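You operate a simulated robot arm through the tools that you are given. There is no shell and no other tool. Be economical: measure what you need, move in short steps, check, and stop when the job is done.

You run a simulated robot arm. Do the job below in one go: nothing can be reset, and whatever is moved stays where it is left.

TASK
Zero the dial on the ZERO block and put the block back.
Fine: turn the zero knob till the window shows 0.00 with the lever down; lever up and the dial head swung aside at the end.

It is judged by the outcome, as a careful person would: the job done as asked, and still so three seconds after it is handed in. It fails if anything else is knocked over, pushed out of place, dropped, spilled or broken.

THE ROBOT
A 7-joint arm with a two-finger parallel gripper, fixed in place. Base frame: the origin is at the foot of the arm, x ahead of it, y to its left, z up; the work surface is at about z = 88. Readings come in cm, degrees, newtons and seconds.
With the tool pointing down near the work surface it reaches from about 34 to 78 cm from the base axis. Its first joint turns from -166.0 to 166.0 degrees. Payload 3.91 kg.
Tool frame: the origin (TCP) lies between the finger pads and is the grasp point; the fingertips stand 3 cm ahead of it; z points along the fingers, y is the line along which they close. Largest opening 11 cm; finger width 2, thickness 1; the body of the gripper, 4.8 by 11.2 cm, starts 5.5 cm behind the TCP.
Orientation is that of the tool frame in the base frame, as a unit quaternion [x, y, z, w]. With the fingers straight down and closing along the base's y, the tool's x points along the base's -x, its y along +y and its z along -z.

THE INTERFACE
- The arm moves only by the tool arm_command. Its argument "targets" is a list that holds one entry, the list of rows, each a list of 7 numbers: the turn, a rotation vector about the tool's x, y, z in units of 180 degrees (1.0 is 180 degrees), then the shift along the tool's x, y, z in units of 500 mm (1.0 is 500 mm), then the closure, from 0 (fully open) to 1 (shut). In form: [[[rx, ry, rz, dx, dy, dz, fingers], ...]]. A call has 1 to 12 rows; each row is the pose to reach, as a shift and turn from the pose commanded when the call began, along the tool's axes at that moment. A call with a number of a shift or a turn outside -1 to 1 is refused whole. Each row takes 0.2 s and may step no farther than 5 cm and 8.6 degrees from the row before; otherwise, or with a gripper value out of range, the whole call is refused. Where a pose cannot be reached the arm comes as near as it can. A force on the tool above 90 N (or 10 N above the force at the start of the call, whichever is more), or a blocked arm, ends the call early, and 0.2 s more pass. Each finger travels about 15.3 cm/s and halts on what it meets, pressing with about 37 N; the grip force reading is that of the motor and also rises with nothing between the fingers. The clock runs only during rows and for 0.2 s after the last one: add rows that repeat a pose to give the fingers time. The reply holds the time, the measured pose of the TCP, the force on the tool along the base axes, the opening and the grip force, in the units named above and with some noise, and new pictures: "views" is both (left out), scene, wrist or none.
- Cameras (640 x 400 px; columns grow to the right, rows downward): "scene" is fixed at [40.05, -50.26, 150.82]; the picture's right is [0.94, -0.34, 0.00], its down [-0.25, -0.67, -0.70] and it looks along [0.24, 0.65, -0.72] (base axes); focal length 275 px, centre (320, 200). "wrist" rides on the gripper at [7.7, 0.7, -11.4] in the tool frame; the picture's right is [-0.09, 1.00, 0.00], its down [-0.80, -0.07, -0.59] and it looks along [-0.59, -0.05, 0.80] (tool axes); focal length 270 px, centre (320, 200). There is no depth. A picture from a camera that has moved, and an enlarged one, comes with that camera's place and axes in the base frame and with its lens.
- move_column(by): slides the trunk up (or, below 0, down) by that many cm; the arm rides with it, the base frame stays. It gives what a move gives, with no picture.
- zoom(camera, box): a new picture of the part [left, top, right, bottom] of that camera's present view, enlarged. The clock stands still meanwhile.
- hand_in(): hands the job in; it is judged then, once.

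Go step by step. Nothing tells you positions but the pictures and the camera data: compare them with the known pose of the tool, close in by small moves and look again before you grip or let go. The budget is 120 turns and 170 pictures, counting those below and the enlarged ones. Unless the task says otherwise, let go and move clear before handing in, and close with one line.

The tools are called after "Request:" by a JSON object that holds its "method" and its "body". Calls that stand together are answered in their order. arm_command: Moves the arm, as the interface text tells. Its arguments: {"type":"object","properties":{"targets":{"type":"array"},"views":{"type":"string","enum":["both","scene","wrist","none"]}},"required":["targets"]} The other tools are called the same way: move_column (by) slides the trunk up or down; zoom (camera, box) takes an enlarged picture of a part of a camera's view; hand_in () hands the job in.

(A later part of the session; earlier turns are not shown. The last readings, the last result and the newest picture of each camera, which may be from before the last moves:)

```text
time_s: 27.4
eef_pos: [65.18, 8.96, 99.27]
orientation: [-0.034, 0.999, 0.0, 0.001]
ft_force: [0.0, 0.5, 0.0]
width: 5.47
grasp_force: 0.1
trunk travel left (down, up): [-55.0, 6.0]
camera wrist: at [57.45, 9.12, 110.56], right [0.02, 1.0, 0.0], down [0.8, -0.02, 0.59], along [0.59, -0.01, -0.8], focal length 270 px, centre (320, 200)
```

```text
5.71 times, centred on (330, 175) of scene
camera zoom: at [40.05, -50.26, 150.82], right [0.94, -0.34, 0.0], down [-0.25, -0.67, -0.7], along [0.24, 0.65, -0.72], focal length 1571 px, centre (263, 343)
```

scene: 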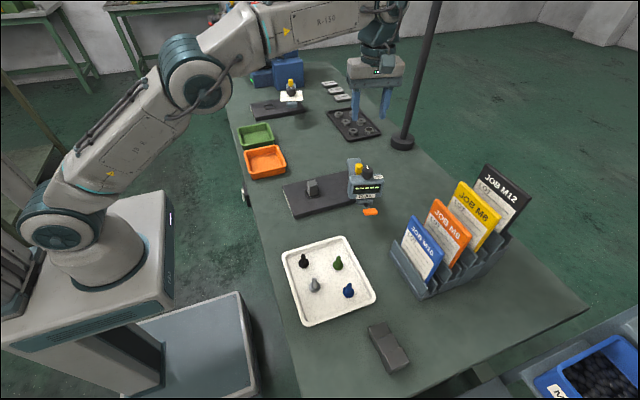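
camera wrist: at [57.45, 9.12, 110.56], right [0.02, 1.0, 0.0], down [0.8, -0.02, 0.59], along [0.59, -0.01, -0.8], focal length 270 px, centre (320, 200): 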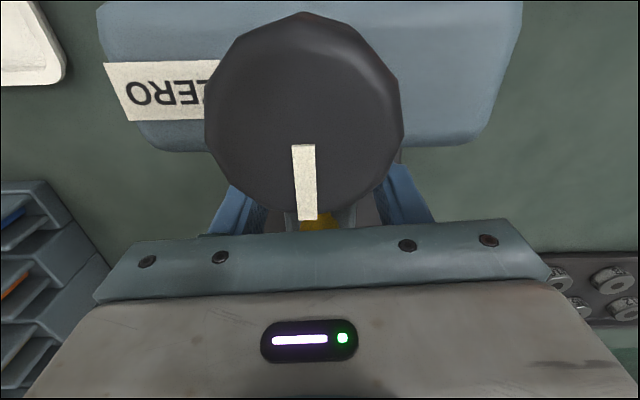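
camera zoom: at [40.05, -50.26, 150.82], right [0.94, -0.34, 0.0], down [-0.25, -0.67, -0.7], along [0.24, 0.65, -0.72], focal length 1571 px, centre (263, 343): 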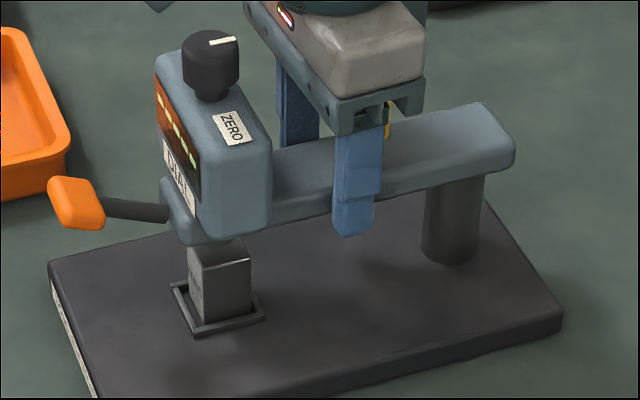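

The head has settled over the block, aligned with it (a detent, apparently). I'll lift the gripper clear and look.

Request:
{"method": "arm_command", "body": {"targets": [[[0, 0, 0, 0, 0, -0.03, 0.5], [0, 0, 0, 0, 0, -0.11, 0.5], [0, 0, 0, 0, 0, -0.2, 0.5], [0, 0, 0.022, 0.07, 0, -0.26, 0.5], [0, 0, 0.022, 0.16, 0, -0.28, 0.7], [0, 0, 0.022, 0.25, 0, -0.28, 1], [0, 0, 0.022, 0.34, 0, -0.28, 1], [0, 0, 0.022, 0.34, 0, -0.28, 1]]], "views": "wrist"}}

Request:
{"method": "zoom", "body": {"camera": "wrist", "box": [220, 60, 420, 220]}}

Request:
{"method": "zoom", "body": {"camera": "scene", "box": [280, 130, 370, 210]}}

```text
time_s: 29.2
eef_pos: [48.32, 7.76, 113.25]
orientation: [0.001, 1.0, 0.0, 0.0]
ft_force: [-0.4, -0.3, -0.3]
width: 0.0
grasp_force: 37.3
trunk travel left (down, up): [-55.0, 6.0]
camera wrist: at [40.64, 8.44, 124.62], right [0.09, 1.0, 0.0], down [0.8, -0.07, 0.59], along [0.59, -0.05, -0.8], focal length 270 px, centre (320, 200)
```

wrist: 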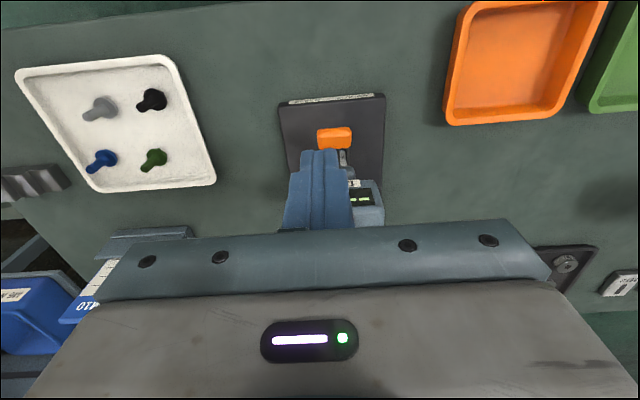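

```text
2.50 times, centred on (320, 140) of wrist
camera zoom: at [40.64, 8.44, 124.62], right [0.09, 1.0, 0.0], down [0.8, -0.07, 0.59], along [0.59, -0.05, -0.8], focal length 676 px, centre (320, 350)
```

zoom: 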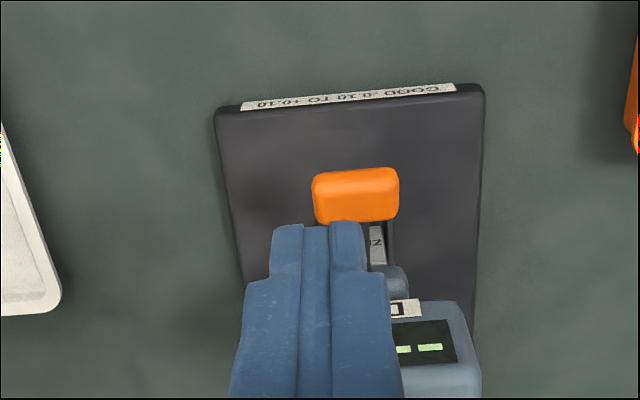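

```text
5.00 times, centred on (325, 170) of scene
camera zoom: at [40.05, -50.26, 150.82], right [0.94, -0.34, 0.0], down [-0.25, -0.67, -0.7], along [0.24, 0.65, -0.72], focal length 1375 px, centre (295, 350)
```

zoom: 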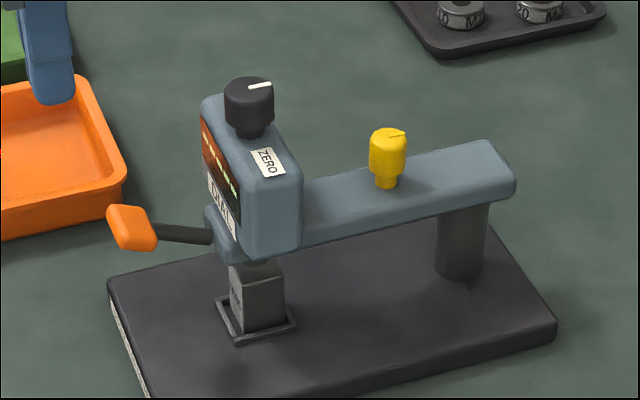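

The lever tip is at about (52.0, 9.0, 99). I'll bring the closed fingertips just above it.

Request:
{"method": "arm_command", "body": {"targets": [[[0, 0, 0, -0.03, 0.0125, 0.07, 1], [0, 0, 0, -0.07, 0.025, 0.14, 1], [0, 0, 0, -0.07, 0.025, 0.19, 1], [0, 0, 0, -0.07, 0.025, 0.19, 1]]], "views": "wrist"}}

Request:
{"method": "zoom", "body": {"camera": "scene", "box": [270, 130, 360, 210]}}

```text
time_s: 30.2
eef_pos: [51.7, 9.08, 103.66]
orientation: [0.002, 1.0, 0.0, 0.001]
ft_force: [-0.2, 0.6, 0.3]
width: 0.02
grasp_force: 37.1
trunk travel left (down, up): [-55.0, 6.0]
camera wrist: at [43.94, 9.65, 115.01], right [0.09, 1.0, 0.0], down [0.8, -0.07, 0.59], along [0.59, -0.05, -0.8], focal length 270 px, centre (320, 200)
```

wrist: 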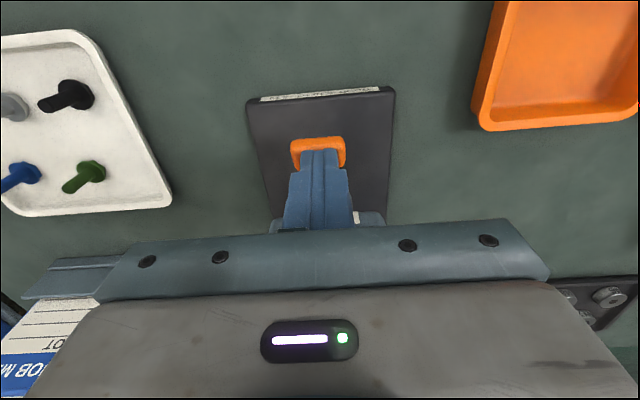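

```text
5.00 times, centred on (315, 170) of scene
camera zoom: at [40.05, -50.26, 150.82], right [0.94, -0.34, 0.0], down [-0.25, -0.67, -0.7], along [0.24, 0.65, -0.72], focal length 1375 px, centre (345, 350)
```

zoom: 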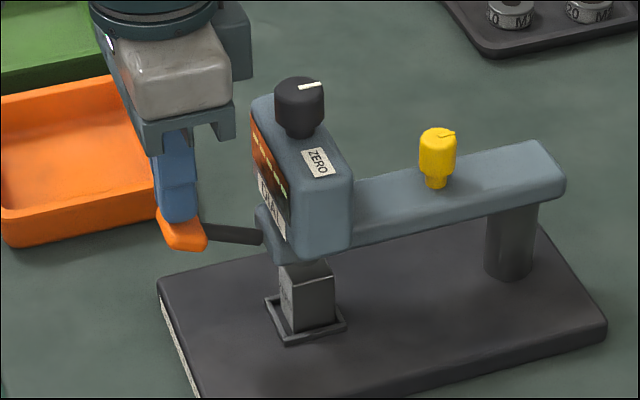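

Fingertips are over the lever tip. Pressing down in small steps.

Request:
{"method": "arm_command", "body": {"targets": [[[0, 0, 0, 0, 0, 0.012, 1], [0, 0, 0, 0, 0, 0.024, 1], [0, 0, 0, 0, 0, 0.036, 1], [0, 0, 0, 0, 0, 0.048, 1], [0, 0, 0, 0, 0, 0.06, 1], [0, 0, 0, 0, 0, 0.06, 1]]], "views": "wrist"}}

Request:
{"method": "zoom", "body": {"camera": "scene", "box": [270, 130, 360, 210]}}

```text
time_s: 31.6
eef_pos: [51.77, 9.13, 100.76]
orientation: [0.001, 1.0, 0.0, 0.0]
ft_force: [0.2, -0.7, 0.1]
width: 0.0
grasp_force: 37.1
trunk travel left (down, up): [-55.0, 6.0]
camera wrist: at [44.04, 9.69, 112.08], right [0.09, 1.0, 0.0], down [0.8, -0.07, 0.59], along [0.59, -0.05, -0.8], focal length 270 px, centre (320, 200)
```

wrist: 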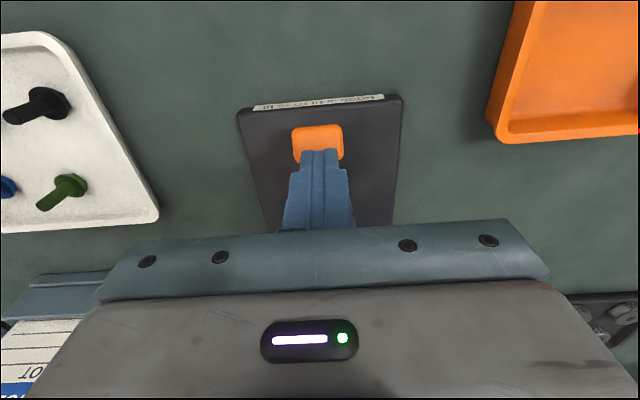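

```text
5.00 times, centred on (315, 170) of scene
camera zoom: at [40.05, -50.26, 150.82], right [0.94, -0.34, 0.0], down [-0.25, -0.67, -0.7], along [0.24, 0.65, -0.72], focal length 1375 px, centre (345, 350)
```

zoom: 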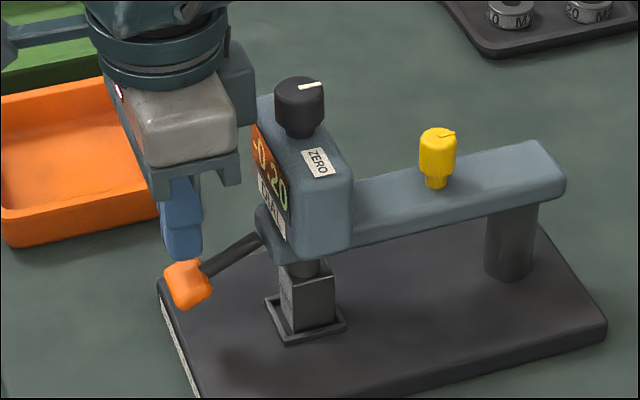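

The lever clicked down and the display now shows a number (about ±0.20). I'll raise, move over the zero knob with fingers open, and read the window.

Request:
{"method": "arm_command", "body": {"targets": [[[0, 0, 0, 0, 0, -0.06, 1], [0, 0, 0, 0, 0, -0.15, 1], [0, 0, 0, 0, 0, -0.24, 0.55], [0, 0, 0, -0.07, -0.002, -0.26, 0.55], [0, 0, 0, -0.14, -0.004, -0.26, 0.55], [0, 0, 0, -0.14, -0.004, -0.26, 0.55]]], "views": "wrist"}}

Request:
{"method": "zoom", "body": {"camera": "wrist", "box": [240, 40, 400, 220]}}

Request:
{"method": "zoom", "body": {"camera": "scene", "box": [290, 140, 360, 210]}}

```text
time_s: 33.0
eef_pos: [58.78, 8.81, 113.59]
orientation: [0.001, 1.0, 0.0, -0.001]
ft_force: [0.2, -0.2, 0.4]
width: 4.98
grasp_force: 0.0
trunk travel left (down, up): [-55.0, 6.0]
camera wrist: at [51.11, 9.39, 124.96], right [0.09, 1.0, 0.0], down [0.8, -0.07, 0.59], along [0.59, -0.05, -0.8], focal length 270 px, centre (320, 200)
```

wrist: 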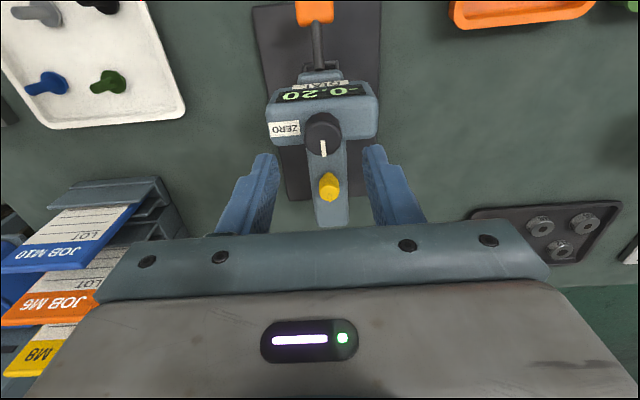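

```text
2.22 times, centred on (320, 130) of wrist
camera zoom: at [51.11, 9.39, 124.96], right [0.09, 1.0, 0.0], down [0.8, -0.07, 0.59], along [0.59, -0.05, -0.8], focal length 601 px, centre (320, 356)
```

zoom: 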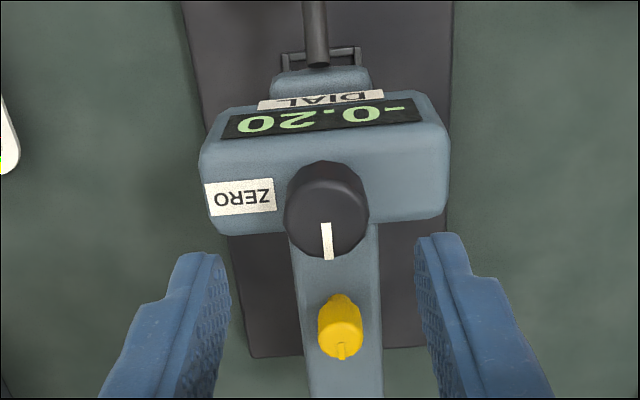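

```text
5.71 times, centred on (325, 175) of scene
camera zoom: at [40.05, -50.26, 150.82], right [0.94, -0.34, 0.0], down [-0.25, -0.67, -0.7], along [0.24, 0.65, -0.72], focal length 1571 px, centre (291, 343)
```

zoom: 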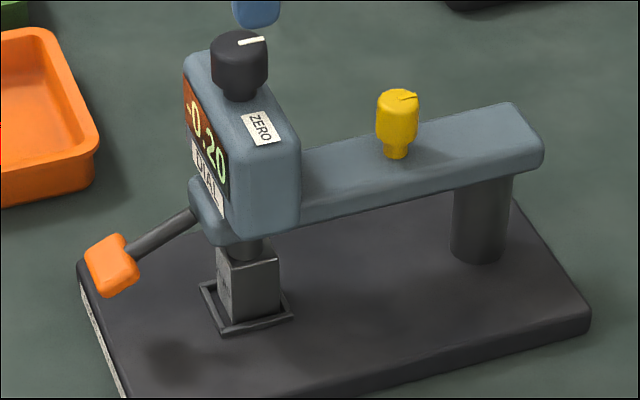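

It reads -0.20. The ZERO knob's axis is near (59.1, 8.95), about 2.8 cm across. Descending around it with open fingers.

Request:
{"method": "arm_command", "body": {"targets": [[[0, 0, 0, -0.006, 0.003, 0.04, 0.55], [0, 0, 0, -0.006, 0.003, 0.08, 0.55], [0, 0, 0, -0.006, 0.003, 0.122, 0.55], [0, 0, 0, -0.006, 0.003, 0.122, 0.55]]], "views": "wrist"}}

Request:
{"method": "zoom", "body": {"camera": "wrist", "box": [220, 60, 420, 230]}}

Request:
{"method": "zoom", "body": {"camera": "scene", "box": [290, 130, 360, 200]}}

```text
time_s: 34.0
eef_pos: [59.06, 8.88, 107.49]
orientation: [0.001, 1.0, 0.0, 0.0]
ft_force: [-0.1, -0.8, 0.7]
width: 4.96
grasp_force: 0.1
trunk travel left (down, up): [-55.0, 6.0]
camera wrist: at [51.39, 9.59, 118.86], right [0.09, 1.0, 0.0], down [0.8, -0.07, 0.59], along [0.59, -0.05, -0.8], focal length 270 px, centre (320, 200)
```

wrist: 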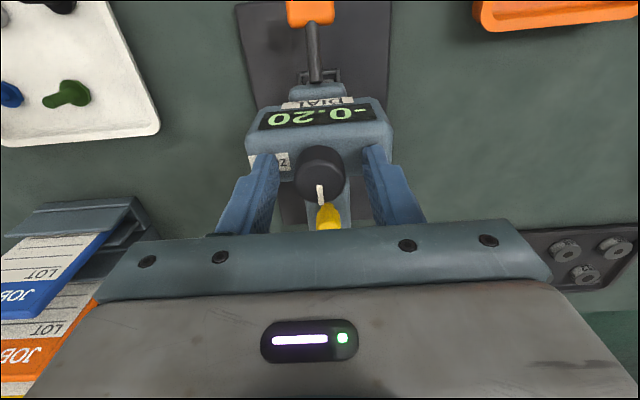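

```text
2.35 times, centred on (320, 145) of wrist
camera zoom: at [51.39, 9.59, 118.86], right [0.09, 1.0, 0.0], down [0.8, -0.07, 0.59], along [0.59, -0.05, -0.8], focal length 636 px, centre (320, 329)
```

zoom: 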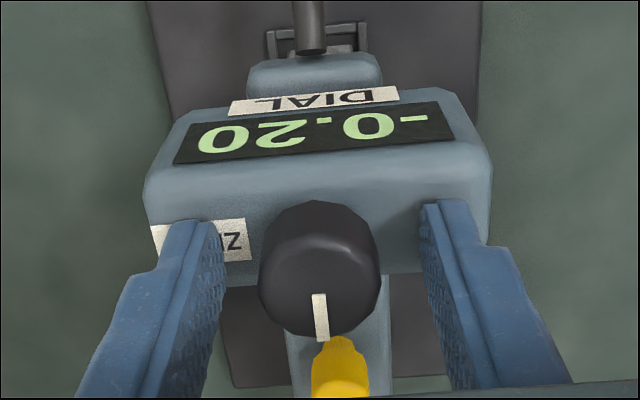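

```text
5.71 times, centred on (325, 165) of scene
camera zoom: at [40.05, -50.26, 150.82], right [0.94, -0.34, 0.0], down [-0.25, -0.67, -0.7], along [0.24, 0.65, -0.72], focal length 1571 px, centre (291, 400)
```

zoom: 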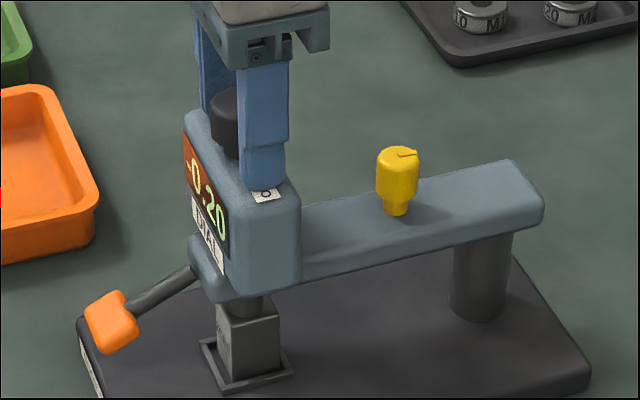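

Fingers are centred on the knob. Closing gently.

Request:
{"method": "arm_command", "body": {"targets": [[[0, 0, 0, -0.002, 0.0008, 0, 0.62], [0, 0, 0, -0.002, 0.0008, 0, 0.7], [0, 0, 0, -0.002, 0.0008, 0, 0.76], [0, 0, 0, -0.002, 0.0008, 0, 0.8], [0, 0, 0, -0.002, 0.0008, 0, 0.8]]], "views": "wrist"}}

Request:
{"method": "zoom", "body": {"camera": "wrist", "box": [220, 60, 420, 230]}}

```text
time_s: 35.2
eef_pos: [59.19, 8.88, 107.46]
orientation: [0.001, 1.0, 0.0, -0.001]
ft_force: [-0.3, -2.9, -0.9]
width: 2.71
grasp_force: 44.3
trunk travel left (down, up): [-55.0, 6.0]
camera wrist: at [51.48, 9.61, 118.89], right [0.09, 1.0, 0.0], down [0.8, -0.07, 0.59], along [0.59, -0.05, -0.8], focal length 270 px, centre (320, 200)
```

wrist: 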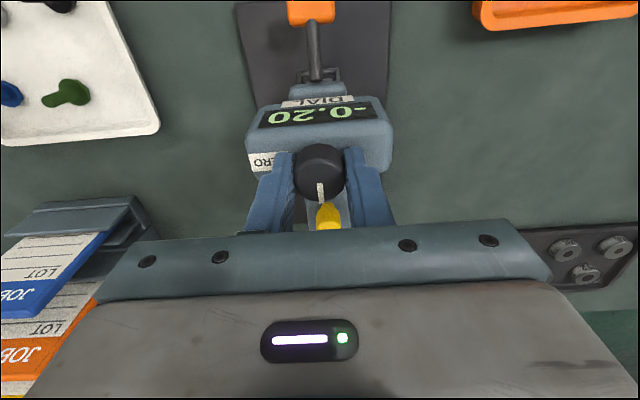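

```text
2.35 times, centred on (320, 145) of wrist
camera zoom: at [51.48, 9.61, 118.89], right [0.09, 1.0, 0.0], down [0.8, -0.07, 0.59], along [0.59, -0.05, -0.8], focal length 636 px, centre (320, 329)
```

zoom: 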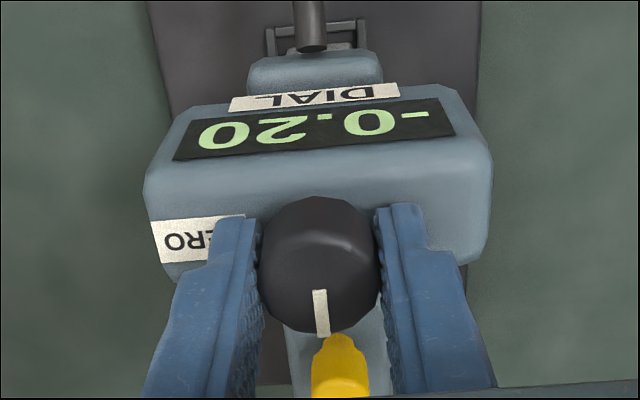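

Gripped at 2.7 cm. Trial turn of 10° clockwise seen from above.

Request:
{"method": "arm_command", "body": {"targets": [[[0, 0, 0.02, 0, 0, 0, 0.8], [0, 0, 0.04, 0, 0, 0, 0.8], [0, 0, 0.0556, 0, 0, 0, 0.8], [0, 0, 0.0556, 0, 0, 0, 0.8]]], "views": "none"}}

Request:
{"method": "zoom", "body": {"camera": "wrist", "box": [220, 60, 420, 230]}}

```text
time_s: 36.2
eef_pos: [59.19, 8.97, 107.51]
orientation: [0.089, 0.996, -0.001, -0.001]
ft_force: [-4.7, -5.4, -14.2]
width: 2.71
grasp_force: 45.1
trunk travel left (down, up): [-55.0, 6.0]
```

```text
2.35 times, centred on (320, 145) of wrist
camera zoom: at [51.75, 10.92, 118.91], right [0.26, 0.96, 0.0], down [0.78, -0.21, 0.59], along [0.57, -0.16, -0.81], focal length 636 px, centre (320, 329)
```

zoom: 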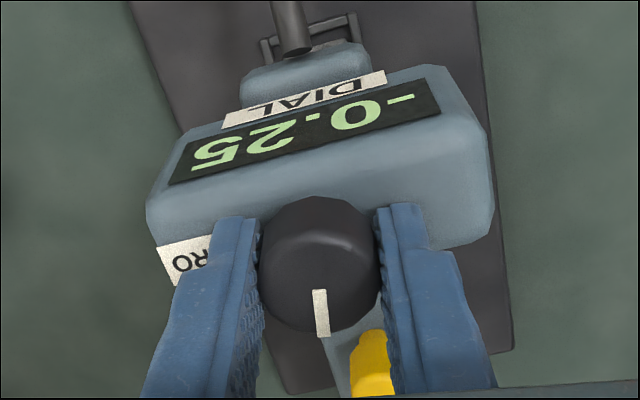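

-0.25 now, so 10° ≈ 0.05 and it needs to go the other way by about 50° from here. Turning back 40° first.

Request:
{"method": "arm_command", "body": {"targets": [[[0, 0, -0.03, 0, 0, 0, 0.8], [0, 0, -0.06, 0, 0, 0, 0.8], [0, 0, -0.09, 0, 0, 0, 0.8], [0, 0, -0.12, 0, 0, 0, 0.8], [0, 0, -0.15, 0, 0, 0, 0.8], [0, 0, -0.18, 0, 0, 0, 0.8], [0, 0, -0.21, 0, 0, 0, 0.8], [0, 0, -0.2222, 0, 0, 0, 0.8], [0, 0, -0.2222, 0, 0, 0, 0.8]]], "views": "none"}}

Request:
{"method": "zoom", "body": {"camera": "wrist", "box": [220, 60, 420, 230]}}

```text
time_s: 38.2
eef_pos: [59.14, 9.15, 107.44]
orientation: [-0.259, 0.966, 0.0, -0.001]
ft_force: [-5.6, -3.4, -21.8]
width: 2.71
grasp_force: 44.9
trunk travel left (down, up): [-55.0, 6.0]
```

```text
2.35 times, centred on (320, 145) of wrist
camera zoom: at [52.17, 5.76, 118.92], right [-0.42, 0.91, 0.0], down [0.73, 0.34, 0.59], along [0.54, 0.25, -0.81], focal length 636 px, centre (320, 329)
```

zoom: 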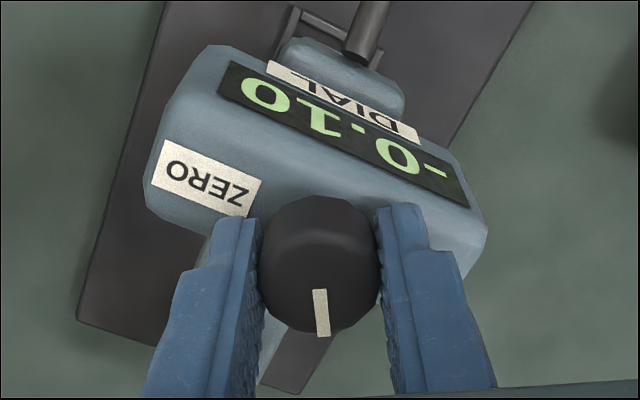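

-0.10 now. Turning on another 25°.

Request:
{"method": "arm_command", "body": {"targets": [[[0, 0, -0.03, 0, 0, 0.001, 0.8], [0, 0, -0.06, 0, 0, 0.001, 0.8], [0, 0, -0.09, 0, 0, 0.001, 0.8], [0, 0, -0.12, 0, 0, 0.001, 0.8], [0, 0, -0.1389, 0, 0, 0.001, 0.8], [0, 0, -0.1389, 0, 0, 0.001, 0.8]]], "views": "none"}}

Request:
{"method": "zoom", "body": {"camera": "wrist", "box": [220, 60, 420, 230]}}

```text
time_s: 39.6
eef_pos: [59.12, 9.25, 107.56]
orientation: [-0.462, 0.887, 0.0, -0.001]
ft_force: [-14.5, -0.2, -20.4]
width: 2.69
grasp_force: 45.4
trunk travel left (down, up): [-55.0, 6.0]
```

```text
2.35 times, centred on (320, 145) of wrist
camera zoom: at [54.15, 3.17, 118.93], right [-0.77, 0.64, 0.0], down [0.52, 0.62, 0.59], along [0.38, 0.45, -0.81], focal length 636 px, centre (320, 329)
```

zoom: 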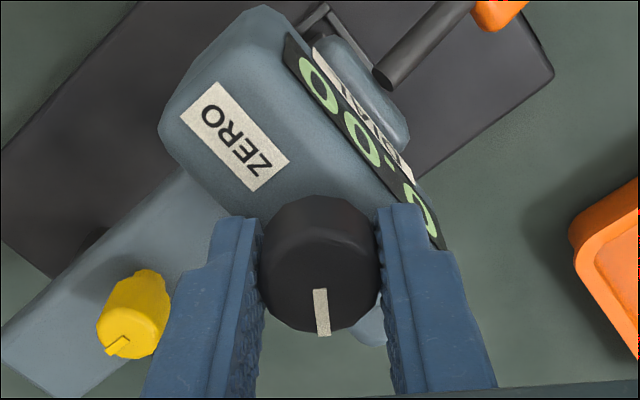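

The window appears to show 0.00. Releasing the knob and rising to check.

Request:
{"method": "arm_command", "body": {"targets": [[[0, 0, 0, 0, 0, 0, 0.74], [0, 0, 0, 0, 0, 0, 0.66], [0, 0, 0, 0, 0, 0, 0.55], [0, 0, 0, 0, 0, 0, 0.55], [0, 0, 0, 0, 0, -0.06, 0.55], [0, 0, 0, 0, 0, -0.14, 0.55], [0, 0, 0, 0, 0, -0.14, 0.55]]], "views": "wrist"}}

Request:
{"method": "zoom", "body": {"camera": "wrist", "box": [260, 40, 400, 180]}}

Request:
{"method": "zoom", "body": {"camera": "scene", "box": [290, 140, 360, 210]}}

```text
time_s: 41.2
eef_pos: [59.21, 9.12, 114.64]
orientation: [-0.461, 0.887, 0.0, 0.0]
ft_force: [0.4, 0.2, 0.8]
width: 4.94
grasp_force: 0.0
trunk travel left (down, up): [-55.0, 6.0]
camera wrist: at [54.16, 3.12, 126.02], right [-0.76, 0.65, 0.0], down [0.52, 0.61, 0.59], along [0.38, 0.45, -0.8], focal length 270 px, centre (320, 200)
```

wrist: 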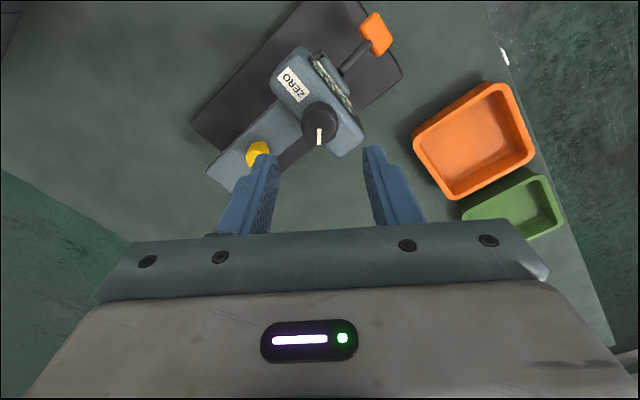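

```text
2.86 times, centred on (330, 110) of wrist
camera zoom: at [54.16, 3.12, 126.02], right [-0.76, 0.65, 0.0], down [0.52, 0.61, 0.59], along [0.38, 0.45, -0.8], focal length 772 px, centre (291, 457)
```

zoom: 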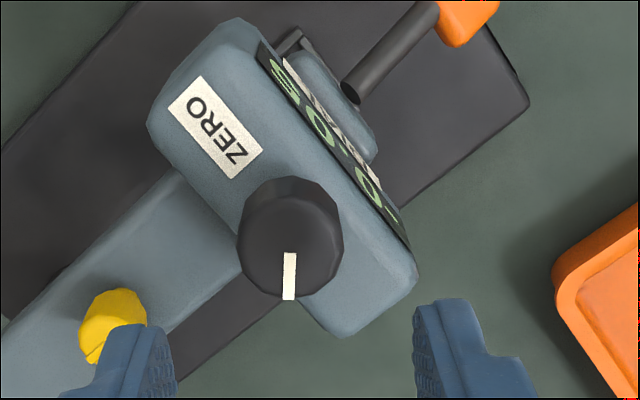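

```text
5.71 times, centred on (325, 175) of scene
camera zoom: at [40.05, -50.26, 150.82], right [0.94, -0.34, 0.0], down [-0.25, -0.67, -0.7], along [0.24, 0.65, -0.72], focal length 1571 px, centre (291, 343)
```

zoom: 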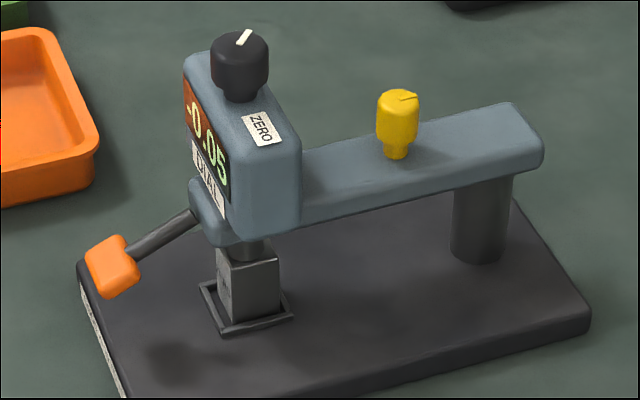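

Released, the window settled at -0.05; the knob needs one more small step (about 10–15°). Going back down to regrip.

Request:
{"method": "arm_command", "body": {"targets": [[[0, 0, 0, 0.003, 0, 0.06, 0.55], [0, 0, 0, 0.003, 0, 0.141, 0.55], [0, 0, 0, 0.003, 0, 0.141, 0.62], [0, 0, 0, 0.003, 0, 0.141, 0.7], [0, 0, 0, 0.003, 0, 0.141, 0.76], [0, 0, 0, 0.003, 0, 0.141, 0.8], [0, 0, 0, 0.003, 0, 0.141, 0.8]]], "views": "none"}}

Request:
{"method": "zoom", "body": {"camera": "wrist", "box": [220, 60, 420, 230]}}

Request:
{"method": "zoom", "body": {"camera": "scene", "box": [290, 140, 360, 210]}}

```text
time_s: 42.8
eef_pos: [59.1, 8.9, 107.56]
orientation: [-0.46, 0.888, 0.0, 0.0]
ft_force: [1.2, -0.4, -0.9]
width: 2.68
grasp_force: 45.7
trunk travel left (down, up): [-55.0, 6.0]
```

```text
2.35 times, centred on (320, 145) of wrist
camera zoom: at [54.0, 2.98, 118.87], right [-0.76, 0.65, 0.0], down [0.52, 0.61, 0.59], along [0.38, 0.45, -0.8], focal length 636 px, centre (320, 329)
```

zoom: 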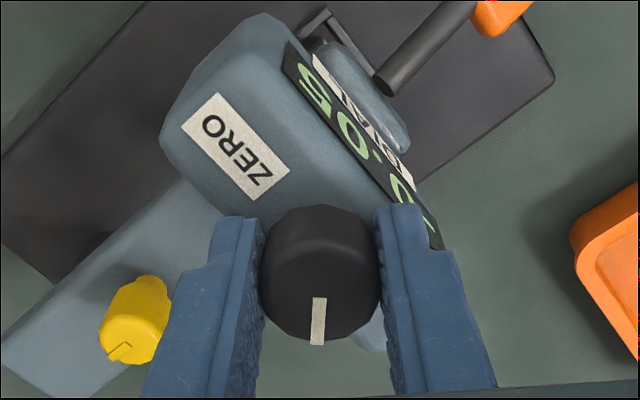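

```text
5.71 times, centred on (325, 175) of scene
camera zoom: at [40.05, -50.26, 150.82], right [0.94, -0.34, 0.0], down [-0.25, -0.67, -0.7], along [0.24, 0.65, -0.72], focal length 1571 px, centre (291, 343)
```

zoom: 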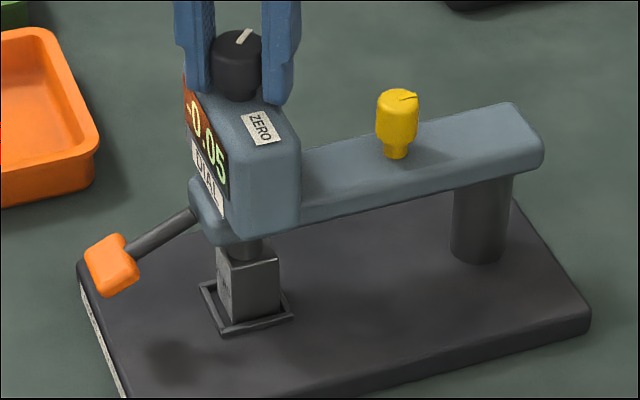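

Regripped; the knob indeed sprang back about 10° to a detent. Turning 18°.

Request:
{"method": "arm_command", "body": {"targets": [[[0, 0, -0.025, 0, 0, 0, 0.8], [0, 0, -0.05, 0, 0, 0, 0.8], [0, 0, -0.075, 0, 0, 0, 0.8], [0, 0, -0.1, 0, 0, 0, 0.8], [0, 0, -0.1, 0, 0, 0, 0.8]]], "views": "none"}}

Request:
{"method": "zoom", "body": {"camera": "scene", "box": [290, 140, 360, 210]}}

```text
time_s: 44.0
eef_pos: [59.05, 8.91, 107.51]
orientation: [-0.594, 0.804, 0.0, 0.0]
ft_force: [-6.5, 0.7, -2.7]
width: 2.7
grasp_force: 44.8
trunk travel left (down, up): [-55.0, 6.0]
```

```text
5.71 times, centred on (325, 175) of scene
camera zoom: at [40.05, -50.26, 150.82], right [0.94, -0.34, 0.0], down [-0.25, -0.67, -0.7], along [0.24, 0.65, -0.72], focal length 1571 px, centre (291, 343)
```

zoom: 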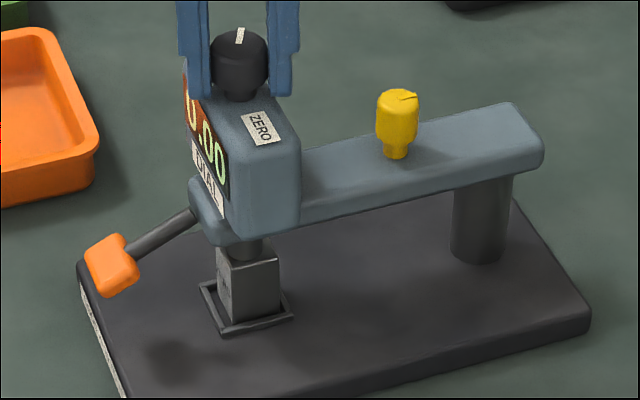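

It shows 0.00 again. Releasing, rising, and turning the tool back while checking the reading.

Request:
{"method": "arm_command", "body": {"targets": [[[0, 0, 0, 0, 0, 0, 0.74], [0, 0, 0, 0, 0, 0, 0.66], [0, 0, 0, 0, 0, 0, 0.55], [0, 0, 0, 0, 0, 0, 0.55], [0, 0, 0, 0, 0, -0.06, 0.55], [0, 0, 0, 0, 0, -0.14, 0.55], [0, 0, 0, 0, 0, -0.14, 0.55]]], "views": "none"}}

Request:
{"method": "zoom", "body": {"camera": "scene", "box": [290, 140, 360, 210]}}

```text
time_s: 45.6
eef_pos: [59.1, 8.7, 114.6]
orientation: [-0.594, 0.805, 0.0, 0.001]
ft_force: [0.8, -0.7, 0.8]
width: 4.97
grasp_force: 0.0
trunk travel left (down, up): [-55.0, 6.0]
```

```text
5.71 times, centred on (325, 175) of scene
camera zoom: at [40.05, -50.26, 150.82], right [0.94, -0.34, 0.0], down [-0.25, -0.67, -0.7], along [0.24, 0.65, -0.72], focal length 1571 px, centre (291, 343)
```

zoom: 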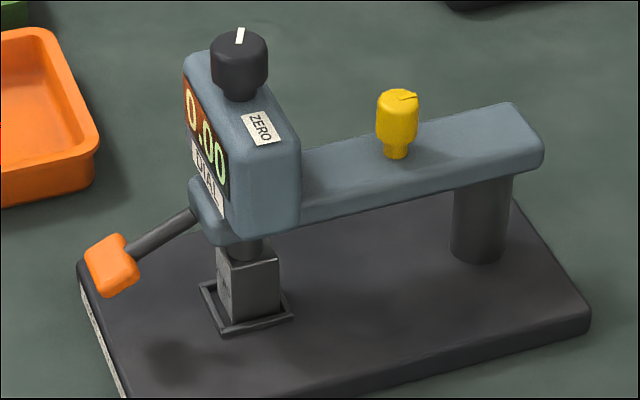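

0.00 holds. Next: lever up. I'll turn the gripper back and hover above the orange tip, now near (52, 9, 94.8).

Request:
{"method": "arm_command", "body": {"targets": [[[0, 0, 0.045, 0.004, 0.015, 0, 0.45], [0, 0, 0.09, 0.008, 0.03, 0, 0.45], [0, 0, 0.135, 0.012, 0.045, 0, 0.45], [0, 0, 0.18, 0.016, 0.06, 0, 0.45], [0, 0, 0.225, 0.02, 0.075, 0, 0.45], [0, 0, 0.27, 0.024, 0.09, 0, 0.45], [0, 0, 0.315, 0.028, 0.105, 0, 0.45], [0, 0, 0.36, 0.034, 0.12, 0, 0.45], [0, 0, 0.405, 0.04, 0.136, 0, 0.45], [0, 0, 0.405, 0.04, 0.136, 0, 0.45]]], "views": "wrist"}}

Request:
{"method": "zoom", "body": {"camera": "wrist", "box": [220, 60, 420, 230]}}

```text
time_s: 47.8
eef_pos: [51.97, 9.05, 114.52]
orientation: [0.001, 1.0, 0.001, 0.0]
ft_force: [0.3, 0.0, -0.3]
width: 6.04
grasp_force: 0.0
trunk travel left (down, up): [-55.0, 6.0]
camera wrist: at [44.27, 9.68, 125.92], right [0.09, 1.0, 0.0], down [0.8, -0.07, 0.59], along [0.59, -0.05, -0.8], focal length 270 px, centre (320, 200)
```

wrist: 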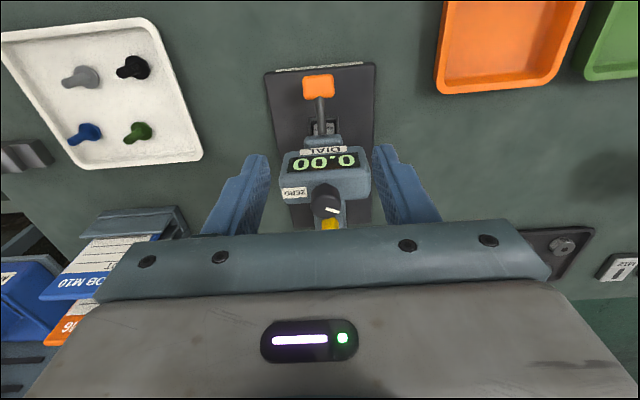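

```text
2.35 times, centred on (320, 145) of wrist
camera zoom: at [44.27, 9.68, 125.92], right [0.09, 1.0, 0.0], down [0.8, -0.07, 0.59], along [0.59, -0.05, -0.8], focal length 636 px, centre (320, 329)
```

zoom: 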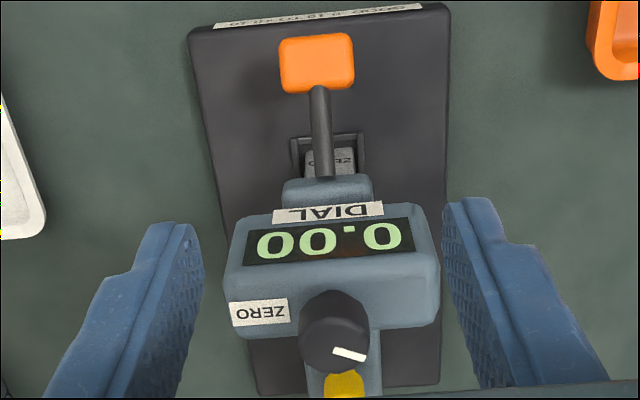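

The window clearly reads 0.00. Lowering the open fingers on either side of the orange tip.

Request:
{"method": "arm_command", "body": {"targets": [[[0, 0, 0, 0.001, -0.002, 0.09, 0.45], [0, 0, 0, 0.001, -0.002, 0.18, 0.45], [0, 0, 0, 0.001, -0.002, 0.26, 0.45], [0, 0, 0, 0.001, -0.002, 0.32, 0.45], [0, 0, 0, 0.001, -0.002, 0.358, 0.45], [0, 0, 0, 0.001, -0.002, 0.358, 0.45]]], "views": "wrist"}}

Request:
{"method": "zoom", "body": {"camera": "scene", "box": [280, 140, 350, 210]}}

```text
time_s: 49.2
eef_pos: [51.99, 8.94, 96.82]
orientation: [0.0, 1.0, 0.0, 0.001]
ft_force: [0.6, -0.1, -0.1]
width: 6.05
grasp_force: 0.1
trunk travel left (down, up): [-55.0, 6.0]
camera wrist: at [44.24, 9.61, 108.14], right [0.09, 1.0, 0.0], down [0.8, -0.07, 0.59], along [0.59, -0.05, -0.8], focal length 270 px, centre (320, 200)
```

wrist: 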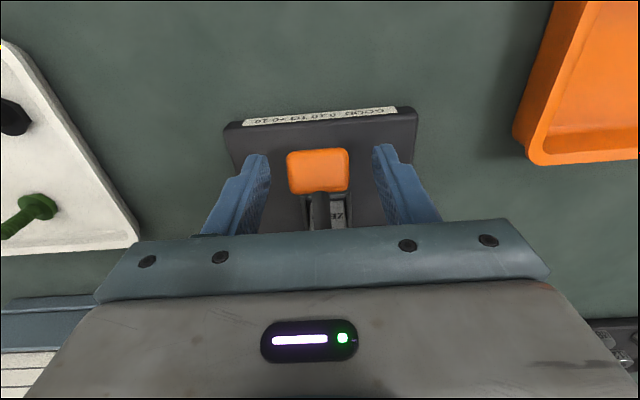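

```text
5.71 times, centred on (315, 175) of scene
camera zoom: at [40.05, -50.26, 150.82], right [0.94, -0.34, 0.0], down [-0.25, -0.67, -0.7], along [0.24, 0.65, -0.72], focal length 1571 px, centre (349, 343)
```

zoom: 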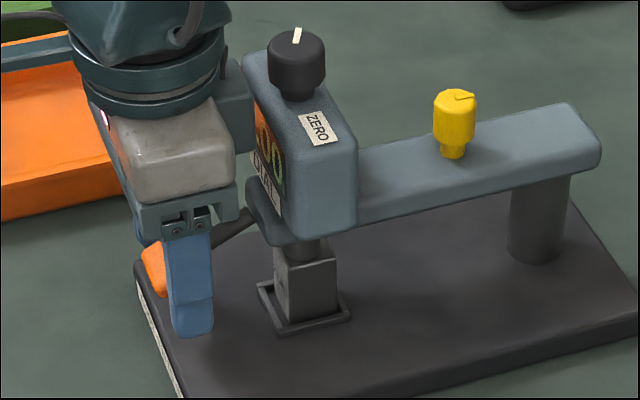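

The tip lies between the fingers. Nudging 0.3 cm outward, closing on it, then lifting along its arc.

Request:
{"method": "arm_command", "body": {"targets": [[[0, 0, 0, 0.006, -0.001, 0, 0.5], [0, 0, 0, 0.006, -0.001, 0, 0.6], [0, 0, 0, 0.006, -0.001, 0, 0.68], [0, 0, 0, 0.006, -0.001, 0, 0.72], [0, 0, 0, 0.006, -0.001, 0, 0.72]]], "views": "none"}}

Request:
{"method": "arm_command", "body": {"targets": [[[0, 0, 0, 0.003, 0, -0.015, 0.72], [0, 0, 0, 0.007, 0, -0.03, 0.72], [0, 0, 0, 0.008, 0, -0.045, 0.72], [0, 0, 0, 0.006, 0, -0.06, 0.72], [0, 0, 0, 0.003, 0, -0.075, 0.72], [0, 0, 0, 0, 0, -0.088, 0.72]]], "views": "wrist"}}

Request:
{"method": "zoom", "body": {"camera": "scene", "box": [280, 140, 350, 210]}}

```text
time_s: 50.4
eef_pos: [51.7, 8.98, 96.69]
orientation: [0.0, 1.0, 0.0, 0.0]
ft_force: [-0.4, 0.2, -0.6]
width: 3.38
grasp_force: 44.5
trunk travel left (down, up): [-55.0, 6.0]
```

```text
time_s: 51.8
eef_pos: [51.51, 8.86, 101.06]
orientation: [0.001, 1.0, 0.001, -0.001]
ft_force: [-8.3, 0.5, -19.0]
width: 3.36
grasp_force: 45.0
trunk travel left (down, up): [-55.0, 6.0]
camera wrist: at [43.91, 9.57, 112.39], right [0.09, 1.0, 0.0], down [0.8, -0.07, 0.59], along [0.59, -0.05, -0.81], focal length 270 px, centre (320, 200)
```

wrist: 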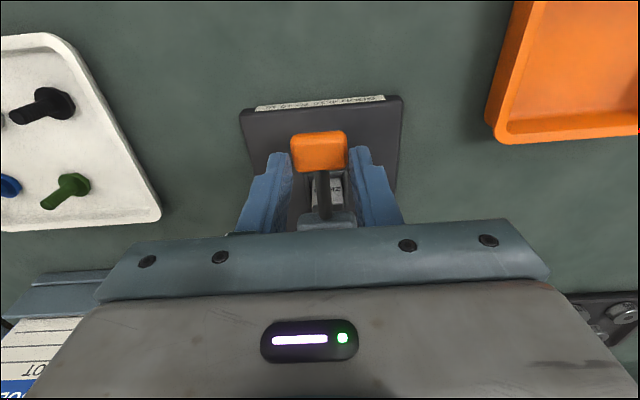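

```text
5.71 times, centred on (315, 175) of scene
camera zoom: at [40.05, -50.26, 150.82], right [0.94, -0.34, 0.0], down [-0.25, -0.67, -0.7], along [0.24, 0.65, -0.72], focal length 1571 px, centre (349, 343)
```

zoom: 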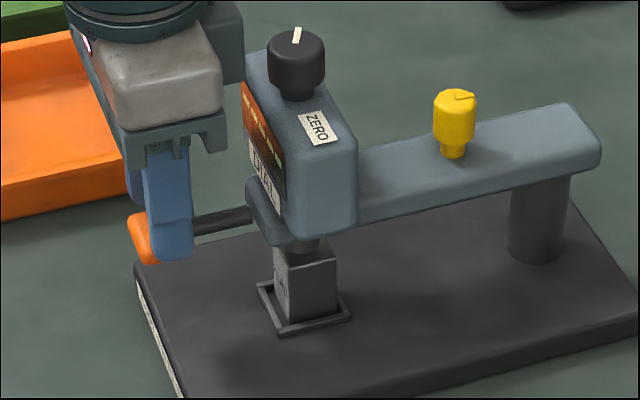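

The display is back to dashes and the lever is at its upper stop. Releasing and lifting clear.

Request:
{"method": "arm_command", "body": {"targets": [[[0, 0, 0, 0, 0, 0, 0.66], [0, 0, 0, 0, 0, 0, 0.55], [0, 0, 0, 0, 0, 0, 0.45], [0, 0, 0, 0, 0, -0.06, 0.45], [0, 0, 0, 0, 0, -0.15, 0.45], [0, 0, 0, 0, 0, -0.24, 0.45], [0, 0, 0, 0, 0, -0.3, 0.45], [0, 0, 0, 0, 0, -0.3, 0.45]]], "views": "wrist"}}

Request:
{"method": "zoom", "body": {"camera": "scene", "box": [280, 140, 370, 210]}}

```text
time_s: 53.6
eef_pos: [51.41, 8.94, 116.05]
orientation: [0.0, 1.0, 0.0, 0.001]
ft_force: [-0.1, -0.4, 0.7]
width: 6.03
grasp_force: 0.2
trunk travel left (down, up): [-55.0, 6.0]
camera wrist: at [43.77, 9.54, 127.48], right [0.09, 1.0, 0.0], down [0.8, -0.07, 0.59], along [0.59, -0.05, -0.8], focal length 270 px, centre (320, 200)
```

wrist: 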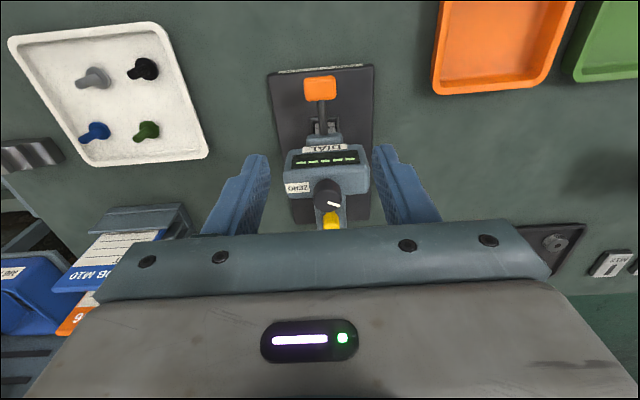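

```text
5.71 times, centred on (325, 175) of scene
camera zoom: at [40.05, -50.26, 150.82], right [0.94, -0.34, 0.0], down [-0.25, -0.67, -0.7], along [0.24, 0.65, -0.72], focal length 1571 px, centre (291, 343)
```

zoom: 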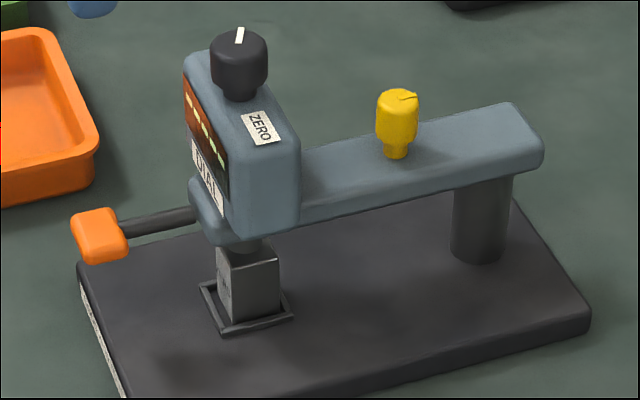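

The lever is only partway up (tip at z about 96.8, needs about 99); my grip slipped. I'll regrip deeper and lift more slowly.

Request:
{"method": "arm_command", "body": {"targets": [[[0, 0, 0, 0, 0, 0.09, 0.45], [0, 0, 0, 0, 0, 0.18, 0.45], [0, 0, 0, 0, 0, 0.27, 0.45], [0, 0, 0, 0, 0, 0.34, 0.45], [0, 0, 0, 0, 0, 0.38, 0.45], [0, 0, 0, 0, 0, 0.38, 0.55], [0, 0, 0, 0, 0, 0.38, 0.65], [0, 0, 0, 0, 0, 0.38, 0.73], [0, 0, 0, 0, 0, 0.38, 0.76], [0, 0, 0, 0, 0, 0.38, 0.76]]], "views": "none"}}

Request:
{"method": "arm_command", "body": {"targets": [[[0, 0, 0, 0, 0, -0.006, 0.76], [0, 0, 0, 0, 0, -0.012, 0.76], [0, 0, 0, 0, 0, -0.018, 0.76], [0, 0, 0, 0, 0, -0.024, 0.76], [0, 0, 0, 0, 0, -0.03, 0.76], [0, 0, 0, -0.001, 0, -0.036, 0.76], [0, 0, 0, -0.002, 0, -0.042, 0.76], [0, 0, 0, -0.003, 0, -0.048, 0.76], [0, 0, 0, -0.004, 0, -0.054, 0.76], [0, 0, 0, -0.004, 0, -0.054, 0.76]]], "views": "none"}}

Request:
{"method": "zoom", "body": {"camera": "scene", "box": [280, 140, 370, 210]}}

```text
time_s: 55.8
eef_pos: [51.78, 8.98, 97.11]
orientation: [0.0, 1.0, 0.0, 0.0]
ft_force: [-0.1, -1.0, -3.5]
width: 3.34
grasp_force: 44.6
trunk travel left (down, up): [-55.0, 6.0]
```

```text
time_s: 58.0
eef_pos: [51.93, 8.92, 99.61]
orientation: [0.0, 1.0, 0.0, -0.001]
ft_force: [1.1, 1.1, -21.3]
width: 3.36
grasp_force: 45.4
trunk travel left (down, up): [-55.0, 6.0]
```

```text
5.71 times, centred on (325, 175) of scene
camera zoom: at [40.05, -50.26, 150.82], right [0.94, -0.34, 0.0], down [-0.25, -0.67, -0.7], along [0.24, 0.65, -0.72], focal length 1571 px, centre (291, 343)
```

zoom: 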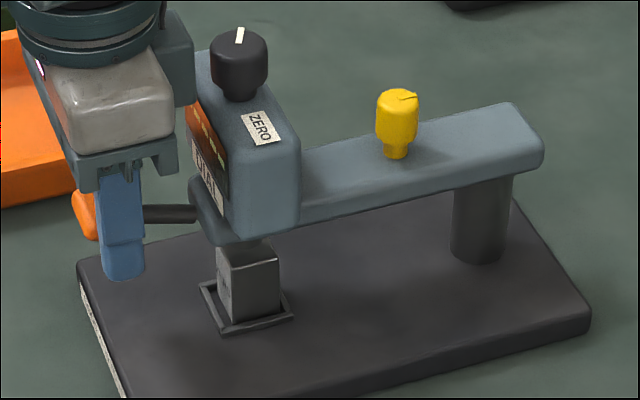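

The rod is now nearly at its original slope. Lifting another centimetre, then release and compare.

Request:
{"method": "arm_command", "body": {"targets": [[[0, 0, 0, 0, 0, -0.005, 0.76], [0, 0, 0, 0, 0, -0.01, 0.76], [0, 0, 0, -0.001, 0, -0.015, 0.76], [0, 0, 0, -0.002, 0, -0.02, 0.76], [0, 0, 0, -0.002, 0, -0.02, 0.76]]], "views": "none"}}

Request:
{"method": "arm_command", "body": {"targets": [[[0, 0, 0, 0, 0, 0, 0.66], [0, 0, 0, 0, 0, 0, 0.55], [0, 0, 0, 0, 0, 0, 0.45], [0, 0, 0, 0, 0, -0.06, 0.45], [0, 0, 0, 0, 0, -0.15, 0.45], [0, 0, 0, 0, 0, -0.24, 0.45], [0, 0, 0, 0, 0, -0.3, 0.45], [0, 0, 0, 0, 0, -0.3, 0.45]]], "views": "none"}}

Request:
{"method": "zoom", "body": {"camera": "scene", "box": [280, 130, 370, 210]}}

```text
time_s: 59.2
eef_pos: [52.09, 8.91, 100.67]
orientation: [-0.001, 1.0, 0.0, -0.002]
ft_force: [2.5, 1.8, -20.0]
width: 3.36
grasp_force: 45.2
trunk travel left (down, up): [-55.0, 6.0]
```

```text
time_s: 61.0
eef_pos: [51.95, 8.79, 115.72]
orientation: [0.0, 1.0, 0.0, 0.001]
ft_force: [0.9, -0.4, -0.1]
width: 6.06
grasp_force: 0.1
trunk travel left (down, up): [-55.0, 6.0]
```

```text
5.00 times, centred on (325, 170) of scene
camera zoom: at [40.05, -50.26, 150.82], right [0.94, -0.34, 0.0], down [-0.25, -0.67, -0.7], along [0.24, 0.65, -0.72], focal length 1375 px, centre (295, 350)
```

zoom: 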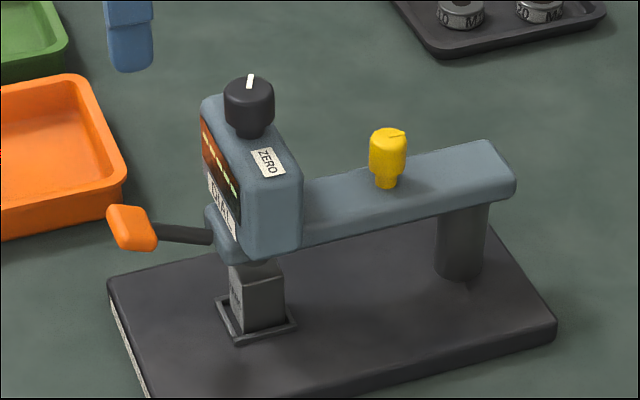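

The lever matches its original upper position. Now I'll move over the bar, straddle it again, and swing the head aside.

Request:
{"method": "arm_command", "body": {"targets": [[[0, 0, 0, -0.08, 0.002, 0, 0.36], [0, 0, 0, -0.17, 0.004, 0, 0.36], [0, 0, 0, -0.263, 0.005, 0, 0.36], [0, 0, 0, -0.263, 0.005, 0.08, 0.36], [0, 0, 0, -0.263, 0.005, 0.17, 0.36], [0, 0, 0, -0.263, 0.005, 0.25, 0.36], [0, 0, 0, -0.263, 0.005, 0.27, 0.36], [0, 0, 0, -0.263, 0.005, 0.27, 0.36]]], "views": "wrist"}}

Request:
{"method": "zoom", "body": {"camera": "scene", "box": [290, 120, 390, 210]}}

```text
time_s: 62.8
eef_pos: [65.08, 9.16, 102.21]
orientation: [0.0, 1.0, 0.0, 0.001]
ft_force: [0.6, 0.9, 0.3]
width: 7.07
grasp_force: 0.1
trunk travel left (down, up): [-55.0, 6.0]
camera wrist: at [57.34, 9.73, 113.58], right [0.09, 1.0, 0.0], down [0.8, -0.07, 0.59], along [0.59, -0.05, -0.8], focal length 270 px, centre (320, 200)
```

wrist: 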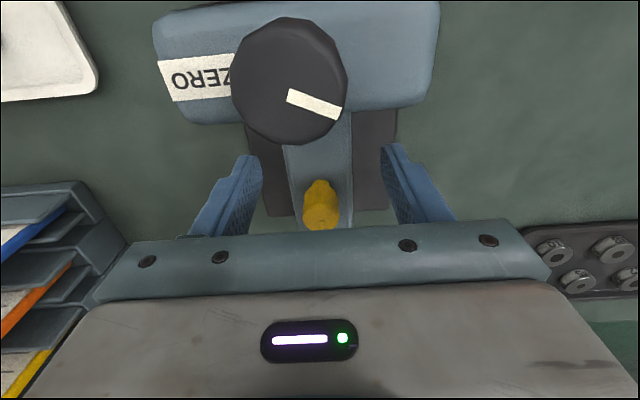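

```text
4.44 times, centred on (340, 165) of scene
camera zoom: at [40.05, -50.26, 150.82], right [0.94, -0.34, 0.0], down [-0.25, -0.67, -0.7], along [0.24, 0.65, -0.72], focal length 1222 px, centre (231, 356)
```

zoom: 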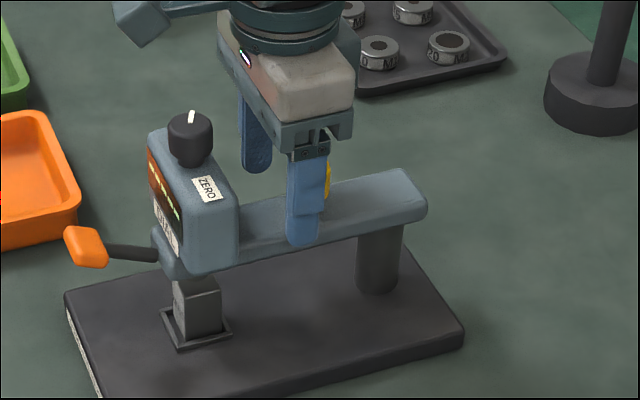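

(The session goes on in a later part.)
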